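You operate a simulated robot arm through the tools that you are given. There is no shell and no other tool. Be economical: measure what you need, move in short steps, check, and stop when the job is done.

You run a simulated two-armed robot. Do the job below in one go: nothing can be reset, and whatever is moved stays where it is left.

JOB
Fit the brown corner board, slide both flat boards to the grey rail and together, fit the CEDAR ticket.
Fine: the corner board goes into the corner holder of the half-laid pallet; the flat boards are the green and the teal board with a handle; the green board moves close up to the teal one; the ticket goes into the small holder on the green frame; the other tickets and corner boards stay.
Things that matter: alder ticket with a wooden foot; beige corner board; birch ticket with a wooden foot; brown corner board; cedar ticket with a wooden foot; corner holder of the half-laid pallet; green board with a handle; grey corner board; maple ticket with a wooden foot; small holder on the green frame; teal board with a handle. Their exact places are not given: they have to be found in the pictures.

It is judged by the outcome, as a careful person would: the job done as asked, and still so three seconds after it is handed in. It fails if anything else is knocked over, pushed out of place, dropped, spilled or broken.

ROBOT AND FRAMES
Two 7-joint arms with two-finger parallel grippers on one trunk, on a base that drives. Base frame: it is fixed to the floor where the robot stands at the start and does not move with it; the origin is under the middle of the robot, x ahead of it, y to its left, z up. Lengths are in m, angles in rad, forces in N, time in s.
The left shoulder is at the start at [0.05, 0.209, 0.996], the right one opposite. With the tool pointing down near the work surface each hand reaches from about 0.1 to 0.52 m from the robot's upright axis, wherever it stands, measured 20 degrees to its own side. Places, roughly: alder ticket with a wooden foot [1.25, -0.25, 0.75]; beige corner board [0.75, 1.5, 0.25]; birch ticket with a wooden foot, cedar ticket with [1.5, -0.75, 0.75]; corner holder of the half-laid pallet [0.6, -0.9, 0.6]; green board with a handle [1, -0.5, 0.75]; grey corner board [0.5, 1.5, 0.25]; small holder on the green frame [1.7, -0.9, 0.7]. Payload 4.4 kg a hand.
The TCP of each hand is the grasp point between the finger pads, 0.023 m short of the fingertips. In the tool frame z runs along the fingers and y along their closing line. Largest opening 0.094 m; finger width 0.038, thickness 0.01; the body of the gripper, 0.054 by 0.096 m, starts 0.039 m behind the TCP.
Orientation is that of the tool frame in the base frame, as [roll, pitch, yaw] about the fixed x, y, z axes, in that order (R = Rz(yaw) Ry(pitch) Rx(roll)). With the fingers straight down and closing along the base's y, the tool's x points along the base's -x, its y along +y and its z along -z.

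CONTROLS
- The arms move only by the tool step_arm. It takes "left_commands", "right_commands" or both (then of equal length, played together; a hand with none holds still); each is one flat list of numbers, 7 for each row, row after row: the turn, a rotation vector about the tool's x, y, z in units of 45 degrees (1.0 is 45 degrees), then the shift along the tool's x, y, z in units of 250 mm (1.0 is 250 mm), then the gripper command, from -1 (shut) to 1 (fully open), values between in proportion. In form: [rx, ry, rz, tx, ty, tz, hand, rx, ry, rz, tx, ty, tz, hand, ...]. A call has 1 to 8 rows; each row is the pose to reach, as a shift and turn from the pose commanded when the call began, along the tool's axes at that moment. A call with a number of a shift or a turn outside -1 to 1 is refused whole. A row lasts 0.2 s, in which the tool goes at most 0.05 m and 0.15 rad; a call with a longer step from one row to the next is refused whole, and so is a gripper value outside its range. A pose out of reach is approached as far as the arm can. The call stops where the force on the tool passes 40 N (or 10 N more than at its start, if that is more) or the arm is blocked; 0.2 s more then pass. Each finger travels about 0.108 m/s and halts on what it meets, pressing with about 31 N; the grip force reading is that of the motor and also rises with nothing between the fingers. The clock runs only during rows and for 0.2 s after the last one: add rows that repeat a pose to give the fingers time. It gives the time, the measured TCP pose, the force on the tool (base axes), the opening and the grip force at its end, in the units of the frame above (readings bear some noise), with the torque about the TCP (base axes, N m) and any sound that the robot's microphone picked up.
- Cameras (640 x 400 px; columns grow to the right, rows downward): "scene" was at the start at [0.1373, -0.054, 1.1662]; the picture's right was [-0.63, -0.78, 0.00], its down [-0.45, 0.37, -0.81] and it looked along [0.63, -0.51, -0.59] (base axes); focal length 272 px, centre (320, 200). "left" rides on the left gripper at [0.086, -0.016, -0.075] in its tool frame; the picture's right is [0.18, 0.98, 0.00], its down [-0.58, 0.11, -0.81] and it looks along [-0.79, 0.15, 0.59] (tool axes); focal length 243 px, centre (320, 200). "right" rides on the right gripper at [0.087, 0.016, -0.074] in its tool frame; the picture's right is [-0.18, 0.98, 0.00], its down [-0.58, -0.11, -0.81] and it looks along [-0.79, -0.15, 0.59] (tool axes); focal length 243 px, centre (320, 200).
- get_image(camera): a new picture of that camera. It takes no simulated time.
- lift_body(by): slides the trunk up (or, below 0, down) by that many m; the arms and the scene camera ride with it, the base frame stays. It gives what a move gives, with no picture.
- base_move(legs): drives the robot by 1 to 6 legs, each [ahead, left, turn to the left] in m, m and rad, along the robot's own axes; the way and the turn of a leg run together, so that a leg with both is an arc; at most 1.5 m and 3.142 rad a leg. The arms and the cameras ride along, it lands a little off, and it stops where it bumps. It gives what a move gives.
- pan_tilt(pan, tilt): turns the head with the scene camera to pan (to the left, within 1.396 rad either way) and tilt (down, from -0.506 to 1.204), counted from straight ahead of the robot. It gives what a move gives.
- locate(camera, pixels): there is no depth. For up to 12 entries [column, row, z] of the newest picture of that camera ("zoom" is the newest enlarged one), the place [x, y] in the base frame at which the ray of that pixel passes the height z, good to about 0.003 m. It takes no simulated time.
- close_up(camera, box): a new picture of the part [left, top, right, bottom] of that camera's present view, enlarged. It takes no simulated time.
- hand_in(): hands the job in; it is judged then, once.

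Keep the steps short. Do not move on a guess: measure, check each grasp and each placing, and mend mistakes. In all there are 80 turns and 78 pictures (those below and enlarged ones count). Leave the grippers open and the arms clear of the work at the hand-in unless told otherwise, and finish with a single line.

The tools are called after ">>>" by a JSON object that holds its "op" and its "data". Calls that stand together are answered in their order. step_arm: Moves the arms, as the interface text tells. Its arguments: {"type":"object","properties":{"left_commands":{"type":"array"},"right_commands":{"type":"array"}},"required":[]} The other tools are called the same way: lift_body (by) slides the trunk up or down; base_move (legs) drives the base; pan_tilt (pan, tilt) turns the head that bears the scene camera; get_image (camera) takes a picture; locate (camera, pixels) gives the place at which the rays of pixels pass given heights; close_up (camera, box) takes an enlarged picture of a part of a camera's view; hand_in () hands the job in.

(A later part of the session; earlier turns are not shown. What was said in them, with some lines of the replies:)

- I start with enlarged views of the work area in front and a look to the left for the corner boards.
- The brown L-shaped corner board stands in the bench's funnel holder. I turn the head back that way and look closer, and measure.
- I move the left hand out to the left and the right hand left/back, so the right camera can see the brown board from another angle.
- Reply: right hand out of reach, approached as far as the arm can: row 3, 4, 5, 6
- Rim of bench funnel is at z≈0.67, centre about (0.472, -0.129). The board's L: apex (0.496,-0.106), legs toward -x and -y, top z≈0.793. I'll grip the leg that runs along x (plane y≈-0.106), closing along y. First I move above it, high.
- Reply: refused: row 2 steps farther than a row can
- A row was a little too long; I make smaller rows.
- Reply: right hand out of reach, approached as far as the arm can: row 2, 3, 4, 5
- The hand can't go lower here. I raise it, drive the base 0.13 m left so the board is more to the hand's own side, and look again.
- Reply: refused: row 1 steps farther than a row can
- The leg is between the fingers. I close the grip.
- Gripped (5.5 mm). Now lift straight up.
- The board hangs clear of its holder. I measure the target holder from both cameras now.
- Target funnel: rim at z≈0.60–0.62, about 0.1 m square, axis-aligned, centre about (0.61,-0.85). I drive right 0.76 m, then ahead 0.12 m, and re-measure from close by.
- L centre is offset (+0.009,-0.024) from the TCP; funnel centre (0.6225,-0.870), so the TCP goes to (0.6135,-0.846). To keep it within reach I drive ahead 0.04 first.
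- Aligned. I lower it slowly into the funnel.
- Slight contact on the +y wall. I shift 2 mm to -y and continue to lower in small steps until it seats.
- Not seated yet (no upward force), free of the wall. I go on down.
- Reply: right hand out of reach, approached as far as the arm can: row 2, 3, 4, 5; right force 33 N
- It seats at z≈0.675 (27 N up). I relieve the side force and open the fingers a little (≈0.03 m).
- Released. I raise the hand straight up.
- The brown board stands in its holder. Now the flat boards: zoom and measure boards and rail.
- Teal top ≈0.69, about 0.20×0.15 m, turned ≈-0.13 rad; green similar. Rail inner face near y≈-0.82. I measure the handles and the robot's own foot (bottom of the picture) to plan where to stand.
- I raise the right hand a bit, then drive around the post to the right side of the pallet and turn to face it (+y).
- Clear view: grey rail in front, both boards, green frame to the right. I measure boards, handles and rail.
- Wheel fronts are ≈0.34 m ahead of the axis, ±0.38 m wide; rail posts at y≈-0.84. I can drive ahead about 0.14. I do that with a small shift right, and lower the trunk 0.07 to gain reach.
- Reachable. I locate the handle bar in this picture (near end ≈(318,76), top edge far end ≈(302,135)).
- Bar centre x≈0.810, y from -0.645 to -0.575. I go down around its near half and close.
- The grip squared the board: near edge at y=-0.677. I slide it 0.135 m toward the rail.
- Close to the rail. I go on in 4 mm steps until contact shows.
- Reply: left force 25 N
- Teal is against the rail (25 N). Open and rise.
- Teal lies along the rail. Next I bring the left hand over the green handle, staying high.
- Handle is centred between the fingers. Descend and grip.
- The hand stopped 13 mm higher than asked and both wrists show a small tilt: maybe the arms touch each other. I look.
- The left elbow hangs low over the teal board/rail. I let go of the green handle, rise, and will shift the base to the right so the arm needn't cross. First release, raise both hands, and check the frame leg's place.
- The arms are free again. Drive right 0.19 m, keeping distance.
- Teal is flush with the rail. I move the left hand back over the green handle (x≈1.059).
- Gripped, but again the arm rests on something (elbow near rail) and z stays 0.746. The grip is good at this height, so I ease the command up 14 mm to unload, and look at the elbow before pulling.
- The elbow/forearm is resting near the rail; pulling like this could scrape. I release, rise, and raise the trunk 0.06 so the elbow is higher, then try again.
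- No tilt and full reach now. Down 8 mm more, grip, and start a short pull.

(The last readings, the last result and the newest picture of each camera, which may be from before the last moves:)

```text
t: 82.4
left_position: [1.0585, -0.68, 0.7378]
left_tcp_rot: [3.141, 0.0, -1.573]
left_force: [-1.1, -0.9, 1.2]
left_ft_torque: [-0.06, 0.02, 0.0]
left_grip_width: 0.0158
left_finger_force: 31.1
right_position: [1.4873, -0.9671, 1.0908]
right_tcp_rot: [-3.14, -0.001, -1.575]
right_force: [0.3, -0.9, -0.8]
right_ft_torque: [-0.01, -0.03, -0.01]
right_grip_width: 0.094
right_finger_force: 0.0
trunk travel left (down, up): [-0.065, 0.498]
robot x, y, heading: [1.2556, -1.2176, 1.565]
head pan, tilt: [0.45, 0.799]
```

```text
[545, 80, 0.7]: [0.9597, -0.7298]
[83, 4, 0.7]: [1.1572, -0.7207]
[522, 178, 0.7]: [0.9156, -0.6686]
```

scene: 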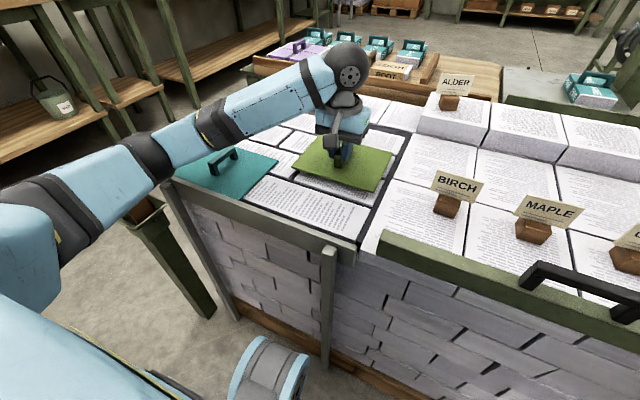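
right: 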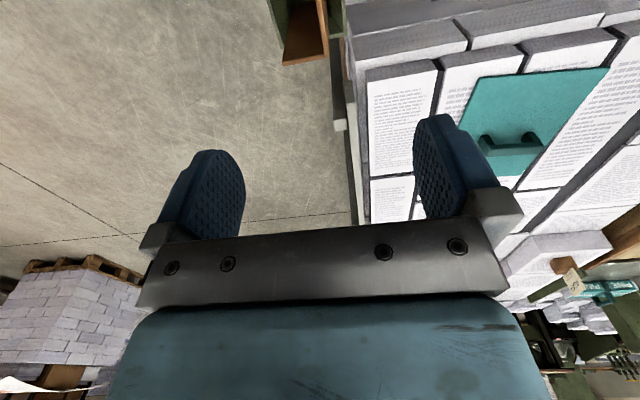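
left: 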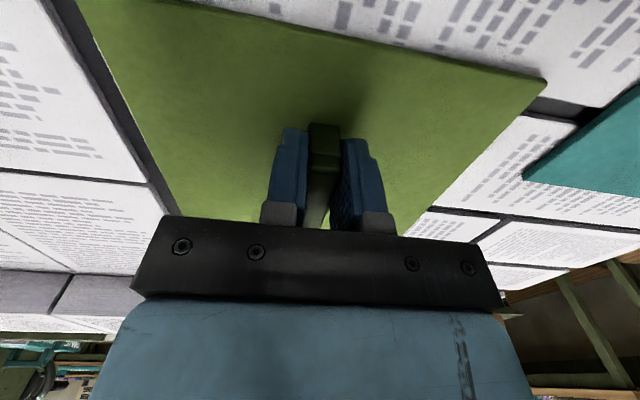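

>>> {"op": "step_arm", "data": {"left_commands": [0, 0, 0, 0.1, 0, 0, -1, 0, 0, 0, 0.2, 0, 0, -1, 0, 0, 0, 0.28, 0, 0, -1, 0, 0, 0, 0.33, 0, 0, -1, 0, 0, 0, 0.33, 0, 0, -1]}}

>>> {"op": "pan_tilt", "data": {"pan": 0.35, "tilt": 0.8}}

>>> {"op": "close_up", "data": {"camera": "scene", "box": [140, 130, 420, 290]}}

```text
t: 83.6
left_position: [1.06, -0.7643, 0.7353]
left_tcp_rot: [-3.141, -0.001, -1.573]
left_force: [-0.2, 2.6, 4.5]
left_ft_torque: [-0.2, -0.02, 0.03]
left_grip_width: 0.0158
left_finger_force: 30.9
right_position: [1.4876, -0.9678, 1.0898]
right_tcp_rot: [3.142, -0.002, -1.575]
right_force: [-0.4, -0.3, -1.0]
right_ft_torque: [-0.01, 0.0, -0.04]
right_grip_width: 0.0939
right_finger_force: 0.1
trunk travel left (down, up): [-0.065, 0.498]
robot x, y, heading: [1.257, -1.218, 1.567]
head pan, tilt: [0.45, 0.799]
```

```text
t: 84.3
left_position: [1.0604, -0.7627, 0.7359]
left_tcp_rot: [3.141, 0.0, -1.573]
left_force: [-0.5, 0.0, 6.3]
left_ft_torque: [-0.29, -0.06, 0.01]
left_grip_width: 0.0159
left_finger_force: 31.1
right_position: [1.4877, -0.968, 1.0909]
right_tcp_rot: [3.141, 0.0, -1.574]
right_force: [0.4, 0.3, -0.7]
right_ft_torque: [0.01, -0.01, 0.02]
right_grip_width: 0.0939
right_finger_force: 0.0
trunk travel left (down, up): [-0.065, 0.498]
robot x, y, heading: [1.2558, -1.2183, 1.573]
head pan, tilt: [0.351, 0.799]
```

```text
2.29 times, centred on (280, 210) of scene
```

zoom: 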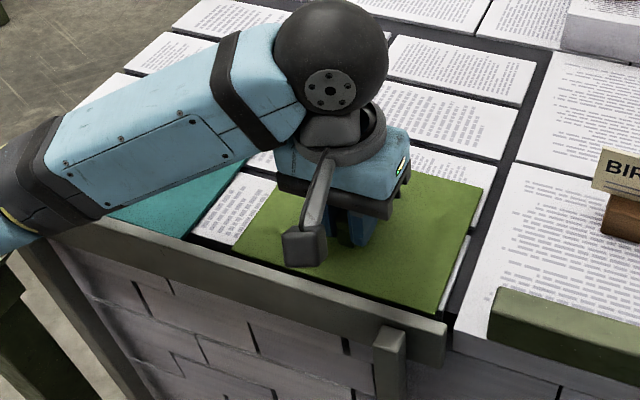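

Close to the rail; 4 mm steps until contact.

>>> {"op": "step_arm", "data": {"left_commands": [0, 0, 0, 0.016, 0, 0, -1, 0, 0, 0, 0.032, 0, 0, -1, 0, 0, 0, 0.048, 0, 0, -1, 0, 0, 0, 0.064, 0, 0, -1, 0, 0, 0, 0.078, 0, 0, -1, 0, 0, 0, 0.078, 0, 0, -1]}}

```text
t: 85.7
left_position: [1.0587, -0.7825, 0.7361]
left_tcp_rot: [3.141, -0.001, -1.573]
left_force: [6.4, 27.6, 7.9]
left_ft_torque: [0.44, -0.07, 0.01]
left_grip_width: 0.0162
left_finger_force: 30.9
right_position: [1.4875, -0.9677, 1.0895]
right_tcp_rot: [3.141, -0.002, -1.575]
right_force: [0.9, 0.0, 0.0]
right_ft_torque: [-0.02, -0.01, 0.01]
right_grip_width: 0.094
right_finger_force: 0.1
trunk travel left (down, up): [-0.065, 0.498]
robot x, y, heading: [1.256, -1.218, 1.571]
head pan, tilt: [0.351, 0.799]
```

Against the rail. Ease a bit, then slide along the rail toward teal (-x): 0.034 m, then fine steps.

>>> {"op": "step_arm", "data": {"left_commands": [0, 0, 0, -0.006, 0, 0, -1, 0, 0, 0, -0.006, 0.05, 0, -1, 0, 0, 0, -0.006, 0.1, 0, -1, 0, 0, 0, -0.006, 0.136, 0, -1, 0, 0, 0, -0.006, 0.15, 0, -1, 0, 0, 0, -0.006, 0.162, 0, -1, 0, 0, 0, -0.006, 0.162, 0, -1]}}

>>> {"op": "get_image", "data": {"camera": "left"}}

```text
t: 87.3
left_position: [1.018, -0.7826, 0.7376]
left_tcp_rot: [3.142, 0.0, -1.573]
left_force: [0.5, -0.8, 1.6]
left_ft_torque: [-0.15, 0.0, 0.02]
left_grip_width: 0.0155
left_finger_force: 30.9
right_position: [1.4864, -0.9694, 1.0901]
right_tcp_rot: [3.141, -0.001, -1.575]
right_force: [0.7, 0.7, -0.3]
right_ft_torque: [0.03, -0.02, -0.03]
right_grip_width: 0.094
right_finger_force: 0.1
trunk travel left (down, up): [-0.065, 0.498]
robot x, y, heading: [1.2589, -1.2159, 1.57]
head pan, tilt: [0.351, 0.799]
```

```text
15 pictures are left
```

left: 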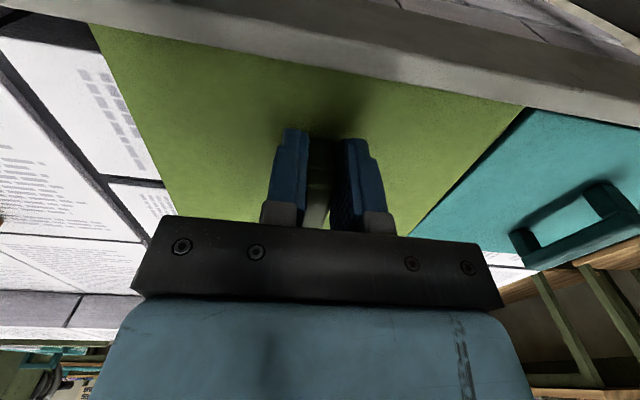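

A thin gap remains (px ≈(525,112) to (412,235)). I advance 1.5 mm per row.

>>> {"op": "step_arm", "data": {"left_commands": [0, 0, 0, 0, 0.006, 0, -1, 0, 0, 0, 0, 0.012, 0, -1, 0, 0, 0, 0, 0.018, 0, -1, 0, 0, 0, 0, 0.018, 0, -1]}}

>>> {"op": "close_up", "data": {"camera": "left", "box": [380, 80, 580, 240]}}

```text
t: 88.3
left_position: [1.0121, -0.7813, 0.7364]
left_tcp_rot: [3.142, 0.0, -1.573]
left_force: [0.8, -0.7, -1.6]
left_ft_torque: [-0.09, -0.02, -0.01]
left_grip_width: 0.016
left_finger_force: 30.4
right_position: [1.4876, -0.9689, 1.0902]
right_tcp_rot: [-3.141, 0.0, -1.574]
right_force: [0.3, 0.2, 0.1]
right_ft_torque: [0.02, 0.0, -0.03]
right_grip_width: 0.094
right_finger_force: 0.1
trunk travel left (down, up): [-0.065, 0.498]
robot x, y, heading: [1.2566, -1.2183, 1.568]
head pan, tilt: [0.351, 0.799]
```

```text
2.50 times, centred on (480, 160) of left
```

zoom: 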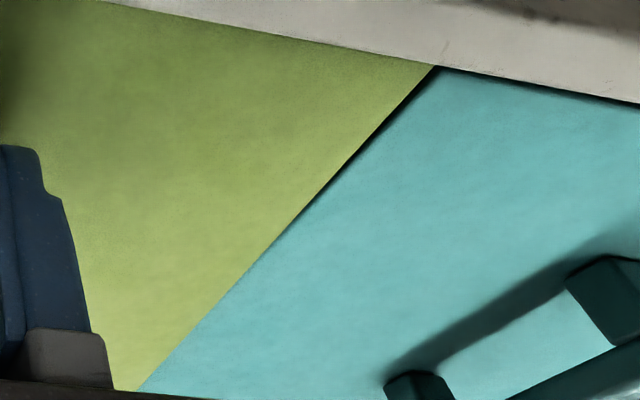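

>>> {"op": "step_arm", "data": {"left_commands": [0, 0, 0, 0.003, 0.008, 0, -1, 0, 0, 0, 0.003, 0.012, 0, -1, 0, 0, 0, 0.003, 0.012, 0, -1]}}

>>> {"op": "close_up", "data": {"camera": "left", "box": [380, 80, 580, 240]}}

```text
t: 89.1
left_position: [1.0115, -0.7824, 0.7366]
left_tcp_rot: [3.14, 0.0, -1.572]
left_force: [2.3, 0.6, 1.6]
left_ft_torque: [-0.12, -0.03, -0.02]
left_grip_width: 0.0155
left_finger_force: 31.0
right_position: [1.486, -0.969, 1.0915]
right_tcp_rot: [-3.141, 0.001, -1.575]
right_force: [0.2, -0.3, 0.8]
right_ft_torque: [0.03, -0.02, 0.02]
right_grip_width: 0.0941
right_finger_force: 0.0
trunk travel left (down, up): [-0.065, 0.498]
robot x, y, heading: [1.2571, -1.2169, 1.571]
head pan, tilt: [0.351, 0.799]
```

```text
2.50 times, centred on (480, 160) of left
```

zoom: 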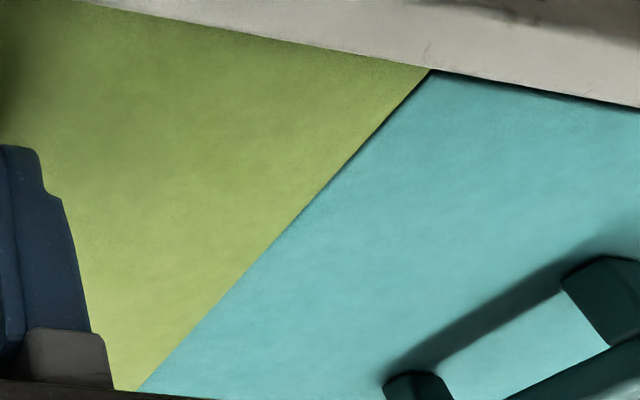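

The boards are together and at the rail. Release, rise, draw the left hand back, and look right for the CEDAR ticket and holder.

>>> {"op": "step_arm", "data": {"left_commands": [0, 0, 0, 0, 0, 0, 0, 0, 0, 0, 0, 0, 0, 1, 0, 0, 0, 0, 0, 0, 1, 0, 0, 0, 0, 0, -0.15, 1, 0, 0, 0, 0, 0, -0.33, 1, 0, 0, 0, 0, 0, -0.52, 1, 0, 0, 0, 0.1, 0, -0.68, 1, 0, 0, 0, 0.2, 0, -0.8, 1]}}

>>> {"op": "pan_tilt", "data": {"pan": -0.5, "tilt": 0.75}}

>>> {"op": "get_image", "data": {"camera": "scene"}}

```text
t: 90.9
left_position: [1.0119, -0.8336, 0.9369]
left_tcp_rot: [3.141, 0.003, -1.571]
left_force: [0.4, 0.3, 0.0]
left_ft_torque: [-0.04, 0.0, 0.0]
left_grip_width: 0.0942
left_finger_force: 0.0
right_position: [1.4884, -0.9694, 1.0913]
right_tcp_rot: [3.141, 0.001, -1.573]
right_force: [-0.9, -0.7, 0.1]
right_ft_torque: [0.02, 0.01, 0.01]
right_grip_width: 0.0939
right_finger_force: 0.1
trunk travel left (down, up): [-0.065, 0.498]
robot x, y, heading: [1.2586, -1.2183, 1.565]
head pan, tilt: [0.351, 0.799]
```

```text
t: 92.0
left_position: [1.0116, -0.8318, 0.9359]
left_tcp_rot: [-3.141, 0.0, -1.571]
left_force: [0.2, -0.5, 0.3]
left_ft_torque: [-0.02, 0.01, 0.02]
left_grip_width: 0.0938
left_finger_force: 0.1
right_position: [1.4874, -0.9689, 1.09]
right_tcp_rot: [3.141, 0.0, -1.566]
right_force: [68.5, -15.6, 13.3]
right_ft_torque: [-0.08, 5.94, 7.87]
right_grip_width: 0.094
right_finger_force: 0.1
trunk travel left (down, up): [-0.065, 0.498]
robot x, y, heading: [1.2569, -1.2146, 1.57]
head pan, tilt: [-0.499, 0.75]
```

```text
12 pictures are left
```

scene: 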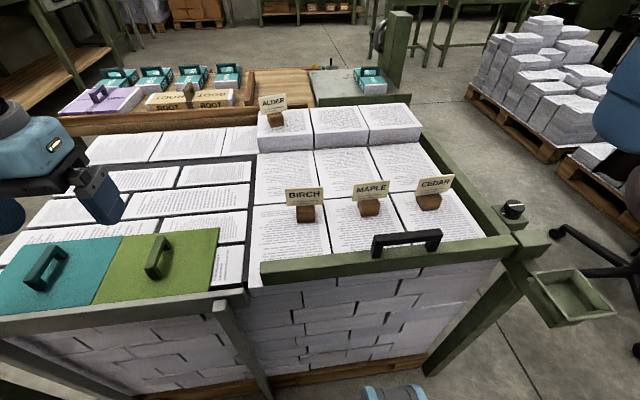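

The right hand shows a 68 N push — likely the head touched it on turning. I move the right hand away outward (+x, up slightly), and measure the ticket and the small tray holder.

>>> {"op": "step_arm", "data": {"right_commands": [0, 0, 0, 0, -0.1, 0, 1, 0, 0, 0, 0, -0.2, 0, 1, 0, 0, 0, 0, -0.3, 0, 1, 0, 0, 0, 0, -0.3, 0, 1]}}

>>> {"op": "close_up", "data": {"camera": "scene", "box": [340, 150, 640, 340]}}

>>> {"op": "locate", "data": {"camera": "scene", "pixels": [[418, 209, 0.69], [440, 208, 0.69], [415, 192, 0.78], [453, 191, 0.78], [553, 325, 0.7], [613, 312, 0.7], [575, 268, 0.7], [528, 274, 0.7], [369, 216, 0.69], [305, 222, 0.69], [553, 325, 0.75], [575, 268, 0.75]]}}

```text
t: 93.0
left_position: [1.0122, -0.8312, 0.9355]
left_tcp_rot: [3.141, 0.0, -1.573]
left_force: [-0.1, -0.1, 0.1]
left_ft_torque: [0.01, -0.02, 0.02]
left_grip_width: 0.0938
left_finger_force: 0.0
right_position: [1.5626, -0.9682, 1.0893]
right_tcp_rot: [3.141, 0.0, -1.575]
right_force: [-1.6, 0.2, 0.5]
right_ft_torque: [-0.02, -0.03, -0.01]
right_grip_width: 0.0941
right_finger_force: 0.1
trunk travel left (down, up): [-0.065, 0.498]
robot x, y, heading: [1.2577, -1.2174, 1.573]
head pan, tilt: [-0.499, 0.75]
```

```text
2.11 times, centred on (490, 245) of scene
```

zoom: 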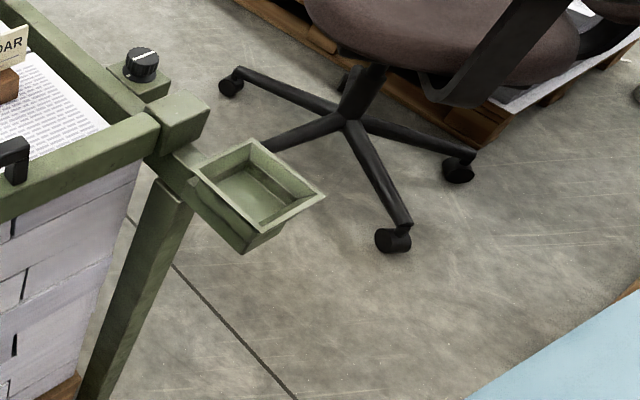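

```text
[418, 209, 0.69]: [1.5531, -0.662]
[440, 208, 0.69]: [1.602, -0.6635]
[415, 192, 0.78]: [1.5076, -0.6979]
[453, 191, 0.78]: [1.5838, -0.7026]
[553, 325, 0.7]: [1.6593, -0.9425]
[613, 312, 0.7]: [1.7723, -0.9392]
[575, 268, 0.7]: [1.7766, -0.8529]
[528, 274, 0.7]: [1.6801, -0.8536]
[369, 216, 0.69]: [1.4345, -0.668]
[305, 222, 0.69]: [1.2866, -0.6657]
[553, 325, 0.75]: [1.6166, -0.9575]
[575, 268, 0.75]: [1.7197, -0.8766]
```

The head had been blocked by the hand and then finished its turn; readings are normal now. I drive right 0.10 m for better reach and look with the right camera at tray and ticket.

>>> {"op": "base_move", "data": {"legs": [[0, -0.1, 0]]}}

>>> {"op": "get_image", "data": {"camera": "right"}}

>>> {"op": "get_image", "data": {"camera": "scene"}}

```text
t: 94.6
left_position: [1.115, -0.8327, 0.9358]
left_tcp_rot: [3.141, 0.0, -1.573]
left_force: [0.1, 1.2, -0.4]
left_ft_torque: [-0.02, 0.01, 0.0]
left_grip_width: 0.094
left_finger_force: 0.2
right_position: [1.6649, -0.9689, 1.0898]
right_tcp_rot: [3.142, -0.002, -1.572]
right_force: [0.6, -0.6, 0.4]
right_ft_torque: [0.02, -0.01, 0.01]
right_grip_width: 0.0938
right_finger_force: 0.1
trunk travel left (down, up): [-0.065, 0.498]
robot x, y, heading: [1.3561, -1.2194, 1.567]
head pan, tilt: [-0.499, 0.75]
```

```text
10 pictures are left
```

right: 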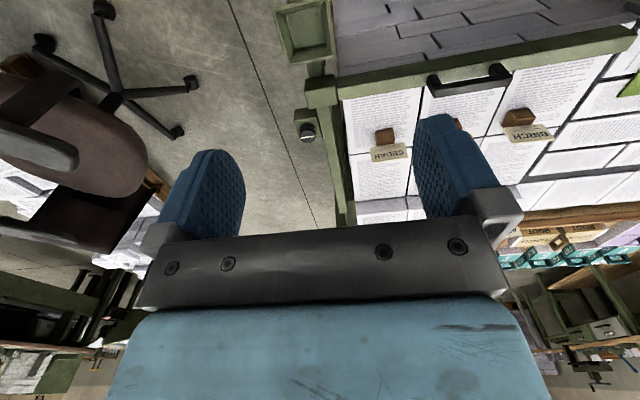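

```text
9 pictures are left
```

scene: 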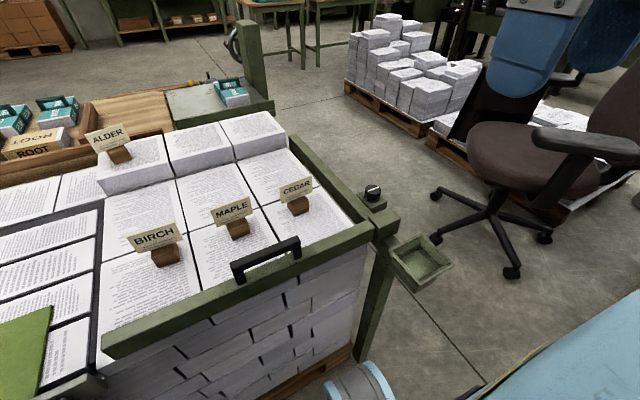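

>>> {"op": "locate", "data": {"camera": "right", "pixels": [[286, 65, 0.68], [286, 65, 0.74], [333, 55, 0.68], [333, 55, 0.74], [275, 10, 0.68], [275, 10, 0.74], [385, 127, 0.7], [371, 159, 0.78], [371, 159, 0.8], [407, 154, 0.78], [407, 154, 0.8], [374, 143, 0.72]]}}

>>> {"op": "locate", "data": {"camera": "scene", "pixels": [[388, 247, 0.68], [388, 247, 0.74], [427, 235, 0.68], [427, 235, 0.74], [453, 262, 0.68], [453, 262, 0.74], [414, 290, 0.68], [414, 290, 0.74], [280, 187, 0.78], [280, 187, 0.8], [311, 177, 0.78], [311, 177, 0.8]]}}

```text
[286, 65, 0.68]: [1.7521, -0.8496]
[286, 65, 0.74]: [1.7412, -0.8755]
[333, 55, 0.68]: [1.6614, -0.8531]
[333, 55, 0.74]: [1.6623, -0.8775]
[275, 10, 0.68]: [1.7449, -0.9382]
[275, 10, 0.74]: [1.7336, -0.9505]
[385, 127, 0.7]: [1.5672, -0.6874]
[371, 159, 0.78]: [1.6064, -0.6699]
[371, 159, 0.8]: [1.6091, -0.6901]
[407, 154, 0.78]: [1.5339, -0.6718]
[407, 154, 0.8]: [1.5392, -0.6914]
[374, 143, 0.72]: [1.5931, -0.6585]
```

```text
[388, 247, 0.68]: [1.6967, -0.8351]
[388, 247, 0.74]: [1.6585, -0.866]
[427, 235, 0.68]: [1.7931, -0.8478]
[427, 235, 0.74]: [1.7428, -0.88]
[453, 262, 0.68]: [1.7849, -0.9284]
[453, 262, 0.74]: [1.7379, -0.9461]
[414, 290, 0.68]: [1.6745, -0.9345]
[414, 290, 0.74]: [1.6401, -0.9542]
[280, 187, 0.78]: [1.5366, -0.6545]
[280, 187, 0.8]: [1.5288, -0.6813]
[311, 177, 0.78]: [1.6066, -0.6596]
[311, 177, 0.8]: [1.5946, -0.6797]
```

Tray rim at z≈0.738, centre ≈(1.699,-0.912), 0.08 m square. CEDAR card: x 1.535–1.607, y≈-0.667, top z≈0.782. I'll pinch the card from above closing along y, so I turn the tool 90° while moving over it (first half now).

>>> {"op": "step_arm", "data": {"right_commands": [0, 0, 0.167, -0.133, 0.063, 0.05, 1, 0, 0, 0.333, -0.267, 0.125, 0.1, 1, 0, 0, 0.5, -0.4, 0.188, 0.15, 1, 0, 0, 0.667, -0.533, 0.25, 0.2, 1, 0, 0, 0.833, -0.667, 0.313, 0.25, 1, 0, 0, 1, -0.8, 0.376, 0.3, 1, 0, 0, 1, -0.8, 0.376, 0.3, 1]}}

```text
t: 96.2
left_position: [1.1131, -0.832, 0.9362]
left_tcp_rot: [-3.14, 0.001, -1.572]
left_force: [-0.4, 0.0, -0.5]
left_ft_torque: [-0.02, 0.0, 0.02]
left_grip_width: 0.0938
left_finger_force: 0.1
right_position: [1.5701, -0.7686, 1.0161]
right_tcp_rot: [-3.141, 0.001, -2.359]
right_force: [-0.6, 0.0, 0.5]
right_ft_torque: [0.02, -0.01, 0.03]
right_grip_width: 0.0939
right_finger_force: 0.0
trunk travel left (down, up): [-0.065, 0.498]
robot x, y, heading: [1.361, -1.215, 1.57]
head pan, tilt: [-0.499, 0.75]
```

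>>> {"op": "step_arm", "data": {"right_commands": [0, 0, 0.167, -0.05, 0.045, 0.05, 1, 0, 0, 0.333, -0.1, 0.09, 0.1, 1, 0, 0, 0.5, -0.15, 0.14, 0.16, 1, 0, 0, 0.667, -0.2, 0.19, 0.22, 1, 0, 0, 0.833, -0.245, 0.235, 0.28, 1, 0, 0, 1, -0.286, 0.28, 0.32, 1, 0, 0, 1, -0.286, 0.28, 0.32, 1]}}

>>> {"op": "close_up", "data": {"camera": "scene", "box": [200, 80, 400, 260]}}

```text
t: 97.8
left_position: [1.1133, -0.8322, 0.9361]
left_tcp_rot: [-3.141, 0.0, -1.573]
left_force: [-0.2, 0.1, -0.7]
left_ft_torque: [0.0, 0.0, -0.02]
left_grip_width: 0.0942
left_finger_force: 0.2
right_position: [1.5716, -0.6692, 0.9353]
right_tcp_rot: [-3.14, 0.001, 3.137]
right_force: [0.7, -0.5, -0.5]
right_ft_torque: [-0.02, -0.01, 0.0]
right_grip_width: 0.094
right_finger_force: 0.1
trunk travel left (down, up): [-0.065, 0.498]
robot x, y, heading: [1.3576, -1.2141, 1.569]
head pan, tilt: [-0.499, 0.75]
```

```text
2.22 times, centred on (300, 170) of scene
```

zoom: 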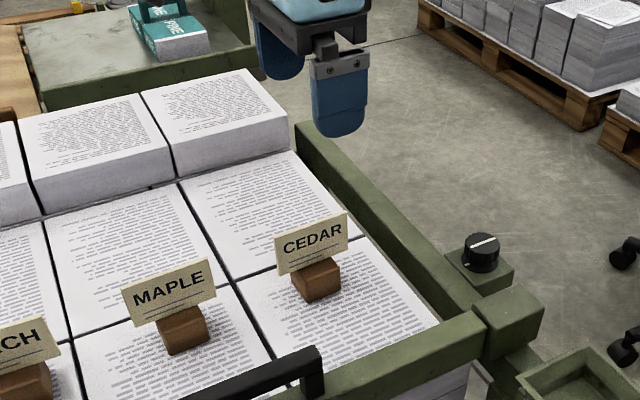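

>>> {"op": "locate", "data": {"camera": "zoom", "pixels": [[296, 295, 0.695], [312, 302, 0.695], [341, 290, 0.695], [275, 243, 0.782], [346, 213, 0.782], [310, 228, 0.782], [324, 266, 0.725]]}}

```text
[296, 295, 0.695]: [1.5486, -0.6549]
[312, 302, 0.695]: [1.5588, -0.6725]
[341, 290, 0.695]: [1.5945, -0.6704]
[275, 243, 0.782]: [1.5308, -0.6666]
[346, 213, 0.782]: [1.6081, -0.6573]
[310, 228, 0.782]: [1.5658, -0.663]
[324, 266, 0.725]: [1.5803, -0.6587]
```

Card centre y≈-0.662. I shift 7 mm and descend with open fingers straddling the card.

>>> {"op": "step_arm", "data": {"right_commands": [0, 0, 0, 0, 0.028, 0.15, 1, 0, 0, 0, 0, 0.028, 0.3, 1, 0, 0, 0, 0, 0.028, 0.42, 1, 0, 0, 0, 0, 0.028, 0.52, 1, 0, 0, 0, 0, 0.028, 0.62, 1, 0, 0, 0, 0, 0.028, 0.7, 1, 0, 0, 0, 0, 0.028, 0.7, 1]}}

>>> {"op": "close_up", "data": {"camera": "right", "box": [130, 0, 530, 250]}}

```text
t: 99.4
left_position: [1.1126, -0.832, 0.9357]
left_tcp_rot: [3.14, -0.001, -1.573]
left_force: [-0.8, 0.0, -0.6]
left_ft_torque: [0.0, 0.0, 0.01]
left_grip_width: 0.094
left_finger_force: 0.1
right_position: [1.5708, -0.662, 0.7597]
right_tcp_rot: [-3.141, -0.001, 3.139]
right_force: [-1.0, -0.3, 0.1]
right_ft_torque: [-0.01, 0.03, -0.01]
right_grip_width: 0.094
right_finger_force: 0.0
trunk travel left (down, up): [-0.065, 0.498]
robot x, y, heading: [1.3576, -1.2157, 1.569]
head pan, tilt: [-0.499, 0.75]
```

```text
1.60 times, centred on (330, 125) of right
```

zoom: 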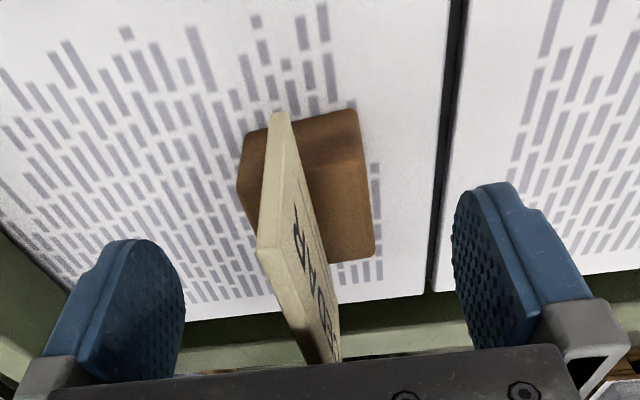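

The card is centred between the fingers. Close.

>>> {"op": "step_arm", "data": {"right_commands": [0, 0, 0, 0, 0, 0, -1, 0, 0, 0, 0, 0, 0, -1, 0, 0, 0, 0, 0, 0, -1, 0, 0, 0, 0, 0, 0, -1, 0, 0, 0, 0, 0, 0, -1]}}

```text
t: 100.6
left_position: [1.1133, -0.8319, 0.9364]
left_tcp_rot: [3.14, 0.0, -1.573]
left_force: [-0.4, -0.8, -0.6]
left_ft_torque: [-0.01, -0.02, 0.04]
left_grip_width: 0.094
left_finger_force: 0.1
right_position: [1.5716, -0.6619, 0.758]
right_tcp_rot: [3.141, 0.001, 3.14]
right_force: [-0.5, 0.6, -0.5]
right_ft_torque: [-0.02, 0.01, 0.03]
right_grip_width: 0.0042
right_finger_force: 30.7
trunk travel left (down, up): [-0.065, 0.498]
robot x, y, heading: [1.3577, -1.2195, 1.571]
head pan, tilt: [-0.499, 0.75]
```

Gripped (4 mm). Lift straight up 0.14 m and view.

>>> {"op": "step_arm", "data": {"right_commands": [0, 0, 0, 0, 0, -0.08, -1, 0, 0, 0, 0, 0, -0.2, -1, 0, 0, 0, 0, 0, -0.34, -1, 0, 0, 0, 0, 0, -0.48, -1, 0, 0, 0, 0, 0, -0.6, -1, 0, 0, 0, 0, 0, -0.6, -1]}}

>>> {"op": "step_arm", "data": {"right_commands": [0, 0, 0, -0.06, -0.14, 0, -1, 0, 0, 0, -0.13, -0.29, 0, -1, 0, 0, 0, -0.2, -0.44, 0, -1, 0, 0, 0, -0.28, -0.59, 0, -1, 0, 0, 0, -0.36, -0.74, 0, -1, 0, 0, 0, -0.44, -0.88, 0, -1, 0, 0, 0, -0.5, -1, 0, -1, 0, 0, 0, -0.5, -1, 0, -1]}}

>>> {"op": "close_up", "data": {"camera": "scene", "box": [290, 100, 530, 310]}}

```text
t: 102.0
left_position: [1.1128, -0.8316, 0.9355]
left_tcp_rot: [-3.14, 0.0, -1.573]
left_force: [0.0, -0.6, 0.2]
left_ft_torque: [0.02, 0.02, 0.01]
left_grip_width: 0.0939
left_finger_force: 0.1
right_position: [1.5722, -0.6634, 0.9087]
right_tcp_rot: [-3.141, 0.0, 3.141]
right_force: [0.3, 0.2, -1.0]
right_ft_torque: [0.04, -0.01, 0.0]
right_grip_width: 0.0044
right_finger_force: 31.2
trunk travel left (down, up): [-0.065, 0.498]
robot x, y, heading: [1.3649, -1.2188, 1.568]
head pan, tilt: [-0.499, 0.75]
```

```text
t: 103.8
left_position: [1.1134, -0.8326, 0.9341]
left_tcp_rot: [3.142, 0.0, -1.573]
left_force: [0.4, 0.4, -0.1]
left_ft_torque: [0.03, 0.01, -0.01]
left_grip_width: 0.0942
left_finger_force: 0.0
right_position: [1.6983, -0.8948, 0.9175]
right_tcp_rot: [-3.14, -0.002, 3.139]
right_force: [0.2, 0.8, -0.4]
right_ft_torque: [0.0, 0.01, 0.02]
right_grip_width: 0.0047
right_finger_force: 31.2
right hand out of reach, approached as far as the arm can: row 7, 8
trunk travel left (down, up): [-0.065, 0.498]
robot x, y, heading: [1.3589, -1.2172, 1.57]
head pan, tilt: [-0.499, 0.75]
```

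```text
1.90 times, centred on (410, 205) of scene
```

zoom: 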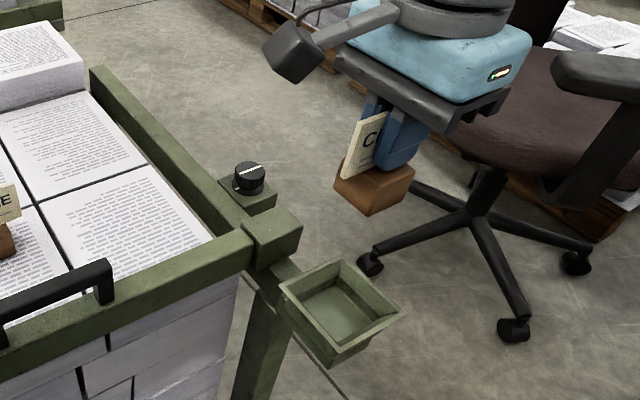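

Ticket hangs well. The hand is too near the robot here; I measure the foot's offset and back the base 0.12 m.

>>> {"op": "locate", "data": {"camera": "zoom", "pixels": [[371, 216, 0.85], [334, 186, 0.85], [408, 199, 0.85], [371, 197, 0.88], [414, 165, 0.88], [337, 170, 0.88], [304, 312, 0.738], [333, 366, 0.738], [405, 313, 0.738], [341, 259, 0.738], [280, 288, 0.738]]}}

>>> {"op": "base_move", "data": {"legs": [[-0.12, 0, 0]]}}

```text
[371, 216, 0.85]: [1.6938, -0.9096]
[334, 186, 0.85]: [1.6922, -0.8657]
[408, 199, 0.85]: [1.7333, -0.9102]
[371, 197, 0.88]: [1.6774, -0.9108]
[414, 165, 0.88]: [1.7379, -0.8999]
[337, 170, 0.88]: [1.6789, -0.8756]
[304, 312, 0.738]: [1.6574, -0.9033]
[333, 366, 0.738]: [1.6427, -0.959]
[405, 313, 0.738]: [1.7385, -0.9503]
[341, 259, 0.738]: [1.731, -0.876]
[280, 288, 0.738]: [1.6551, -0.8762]
```

```text
t: 105.0
left_position: [1.1139, -0.9529, 0.9358]
left_tcp_rot: [-3.141, 0.0, -1.572]
left_force: [0.0, -0.9, 0.2]
left_ft_torque: [-0.02, -0.02, 0.01]
left_grip_width: 0.094
left_finger_force: 0.0
right_position: [1.699, -1.0152, 0.9183]
right_tcp_rot: [-3.14, 0.0, 3.138]
right_force: [0.2, 0.4, -0.9]
right_ft_torque: [0.04, 0.02, -0.02]
right_grip_width: 0.0044
right_finger_force: 30.7
trunk travel left (down, up): [-0.065, 0.498]
robot x, y, heading: [1.3598, -1.3361, 1.574]
head pan, tilt: [-0.499, 0.75]
```

>>> {"op": "step_arm", "data": {"right_commands": [0, 0, 0, 0.018, 0.13, 0, -1, 0, 0, 0, 0.036, 0.26, 0, -1, 0, 0, 0, 0.036, 0.392, 0, -1, 0, 0, 0, 0.036, 0.392, 0.15, -1, 0, 0, 0, 0.036, 0.392, 0.29, -1, 0, 0, 0, 0.036, 0.392, 0.29, -1]}}

>>> {"op": "close_up", "data": {"camera": "scene", "box": [290, 60, 530, 270]}}

>>> {"op": "close_up", "data": {"camera": "right", "box": [160, 0, 480, 200]}}

```text
t: 106.5
left_position: [1.1124, -0.9523, 0.9359]
left_tcp_rot: [-3.141, 0.001, -1.571]
left_force: [0.6, 0.1, -0.1]
left_ft_torque: [0.02, 0.0, 0.04]
left_grip_width: 0.094
left_finger_force: 0.0
right_position: [1.6919, -0.9171, 0.8431]
right_tcp_rot: [-3.141, 0.0, 3.141]
right_force: [0.2, 0.5, -0.5]
right_ft_torque: [0.02, -0.01, 0.01]
right_grip_width: 0.0046
right_finger_force: 30.8
trunk travel left (down, up): [-0.065, 0.498]
robot x, y, heading: [1.3593, -1.3366, 1.566]
head pan, tilt: [-0.499, 0.75]
```

```text
1.90 times, centred on (410, 165) of scene
```

zoom: 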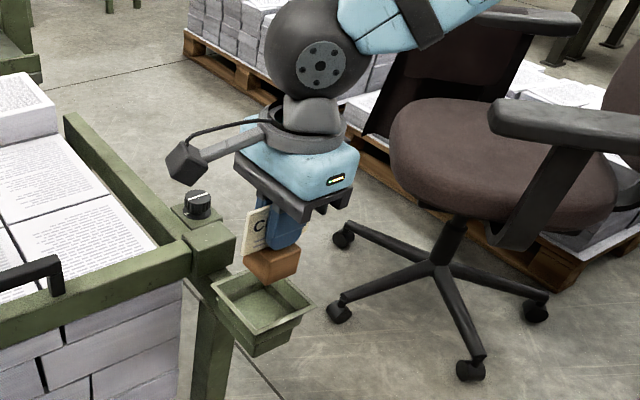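

```text
2.00 times, centred on (320, 100) of right
```

zoom: 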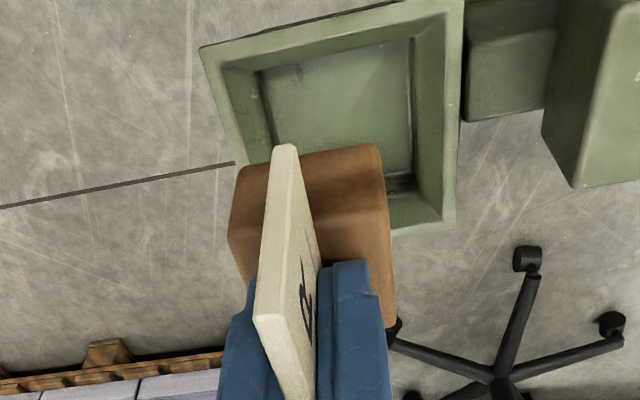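

>>> {"op": "locate", "data": {"camera": "zoom", "pixels": [[455, 228, 0.738], [200, 50, 0.738], [463, 0, 0.738], [260, 72, 0.7], [412, 38, 0.7], [412, 178, 0.7], [238, 165, 0.775], [383, 145, 0.775], [229, 232, 0.805], [383, 190, 0.805], [396, 327, 0.805]]}}

>>> {"op": "locate", "data": {"camera": "scene", "pixels": [[320, 265, 0.738]]}}

```text
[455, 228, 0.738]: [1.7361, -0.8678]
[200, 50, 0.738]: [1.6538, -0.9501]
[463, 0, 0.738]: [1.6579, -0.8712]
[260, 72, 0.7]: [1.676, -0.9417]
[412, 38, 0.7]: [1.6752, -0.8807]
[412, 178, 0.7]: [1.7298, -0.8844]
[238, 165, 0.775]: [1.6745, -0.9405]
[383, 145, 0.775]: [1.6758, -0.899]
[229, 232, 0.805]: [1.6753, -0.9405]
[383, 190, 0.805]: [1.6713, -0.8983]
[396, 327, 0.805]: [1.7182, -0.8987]
```

```text
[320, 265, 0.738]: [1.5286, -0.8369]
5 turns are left
```

Tray centre (1.696,-0.910); foot centre (1.6965,-0.9195). Shift +9 mm in y, then lower slowly to the floor of the tray.

>>> {"op": "step_arm", "data": {"right_commands": [0, 0, 0, 0, 0.037, 0, -1, 0, 0, 0, 0, 0.037, 0.08, -1, 0, 0, 0, 0, 0.037, 0.15, -1, 0, 0, 0, 0, 0.037, 0.2, -1, 0, 0, 0, 0, 0.037, 0.24, -1, 0, 0, 0, 0, 0.037, 0.27, -1, 0, 0, 0, 0, 0.037, 0.3, -1, 0, 0, 0, 0, 0.037, 0.32, -1]}}

>>> {"op": "close_up", "data": {"camera": "right", "box": [160, 0, 480, 200]}}

```text
t: 108.2
left_position: [1.1136, -0.9524, 0.9366]
left_tcp_rot: [3.14, 0.001, -1.57]
left_force: [0.3, -0.6, -0.5]
left_ft_torque: [0.02, -0.02, -0.03]
left_grip_width: 0.0941
left_finger_force: 0.0
right_position: [1.6912, -0.909, 0.7636]
right_tcp_rot: [-3.139, 0.0, 3.14]
right_force: [14.8, 0.5, 4.8]
right_ft_torque: [0.0, -0.56, 0.08]
right_grip_width: 0.0044
right_finger_force: 31.0
trunk travel left (down, up): [-0.065, 0.498]
robot x, y, heading: [1.3573, -1.3389, 1.57]
head pan, tilt: [-0.499, 0.75]
```

```text
2.00 times, centred on (320, 100) of right
4 turns are left
```

zoom: 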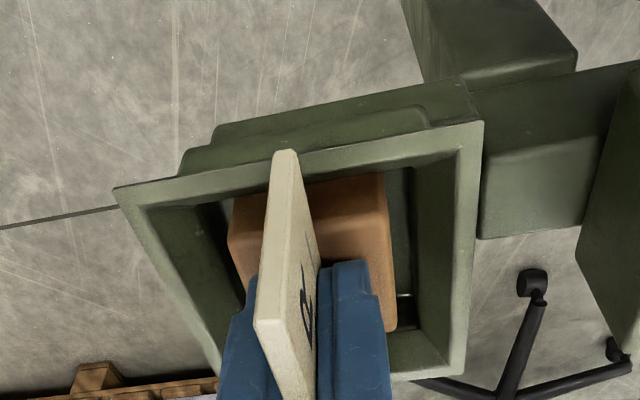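

The foot is in the tray, touching its -x wall (15 N). I shift 4 mm to +x and lower until it sits.

>>> {"op": "step_arm", "data": {"right_commands": [0, 0, 0, -0.016, 0, 0, -1, 0, 0, 0, -0.016, 0, 0.014, -1, 0, 0, 0, -0.016, 0, 0.028, -1, 0, 0, 0, -0.016, 0, 0.042, -1, 0, 0, 0, -0.016, 0, 0.056, -1, 0, 0, 0, -0.016, 0, 0.07, -1, 0, 0, 0, -0.016, 0, 0.07, -1]}}

```text
t: 109.1
left_position: [1.1103, -0.9543, 0.9375]
left_tcp_rot: [3.141, 0.001, -1.571]
left_force: [-0.2, 0.7, -0.1]
left_ft_torque: [0.02, 0.0, -0.01]
left_grip_width: 0.0941
left_finger_force: 0.0
right_position: [1.6921, -0.9082, 0.7613]
right_tcp_rot: [3.136, -0.001, -3.141]
right_force: [1.3, -6.3, 27.5]
right_ft_torque: [-0.43, 0.02, -0.03]
right_grip_width: 0.0043
right_finger_force: 30.9
trunk travel left (down, up): [-0.065, 0.498]
robot x, y, heading: [1.3587, -1.3365, 1.575]
head pan, tilt: [-0.499, 0.75]
stopped in row 4 (right hand): the force on the tool passed its limit at 43 N (the readings are from after the stop); the commanded pose is now the measured one
3 turns are left
```

It sits on the floor of the tray (27 N upward). Open a little, rise straight up, then open fully and look.

>>> {"op": "step_arm", "data": {"right_commands": [0, 0, 0, 0, 0, -0.004, -0.4, 0, 0, 0, 0, 0, -0.004, -0.4, 0, 0, 0, 0, 0, -0.004, -0.4, 0, 0, 0, 0, 0, -0.12, -0.4, 0, 0, 0, 0, 0, -0.28, -0.4, 0, 0, 0, 0, 0, -0.46, -0.4, 0, 0, 0, 0, 0, -0.64, 1, 0, 0, 0, 0, 0, -0.7, 1]}}

>>> {"op": "get_image", "data": {"camera": "scene"}}

```text
t: 110.9
left_position: [1.1128, -0.9521, 0.9352]
left_tcp_rot: [3.141, 0.0, -1.571]
left_force: [-0.7, 0.3, 0.1]
left_ft_torque: [0.05, 0.03, -0.02]
left_grip_width: 0.0942
left_finger_force: 0.0
right_position: [1.6931, -0.9081, 0.9341]
right_tcp_rot: [3.14, 0.001, -3.141]
right_force: [-0.4, -0.6, 0.6]
right_ft_torque: [-0.01, 0.02, 0.0]
right_grip_width: 0.0941
right_finger_force: 0.1
trunk travel left (down, up): [-0.065, 0.498]
robot x, y, heading: [1.358, -1.3357, 1.572]
head pan, tilt: [-0.499, 0.75]
```

```text
2 pictures are left
2 turns are left
```

scene: 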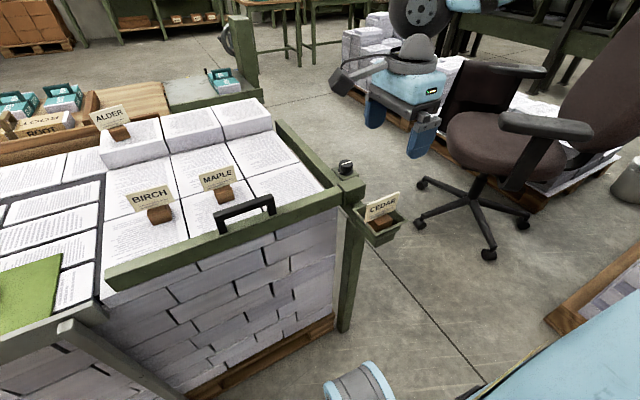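

The CEDAR ticket stands in the small holder at about (383,215), the other tickets are standing, the hands are open and clear. I hand the job in.

>>> {"op": "hand_in", "data": {}}

```text
The job is handed in.
```

I handed the job in with the brown corner board in the pallet's corner holder, the teal and green boards square against the grey rail and touching, and the CEDAR ticket seated in the small holder on the green frame. The alder, birch and maple tickets were still standing. I did not go near or re-check the beige and grey corner boards. Two contacts along the way: the left arm pressed on something, most likely the rail, while I reached for the green handle, and the head pushed the right hand once. I saw nothing displaced by either.
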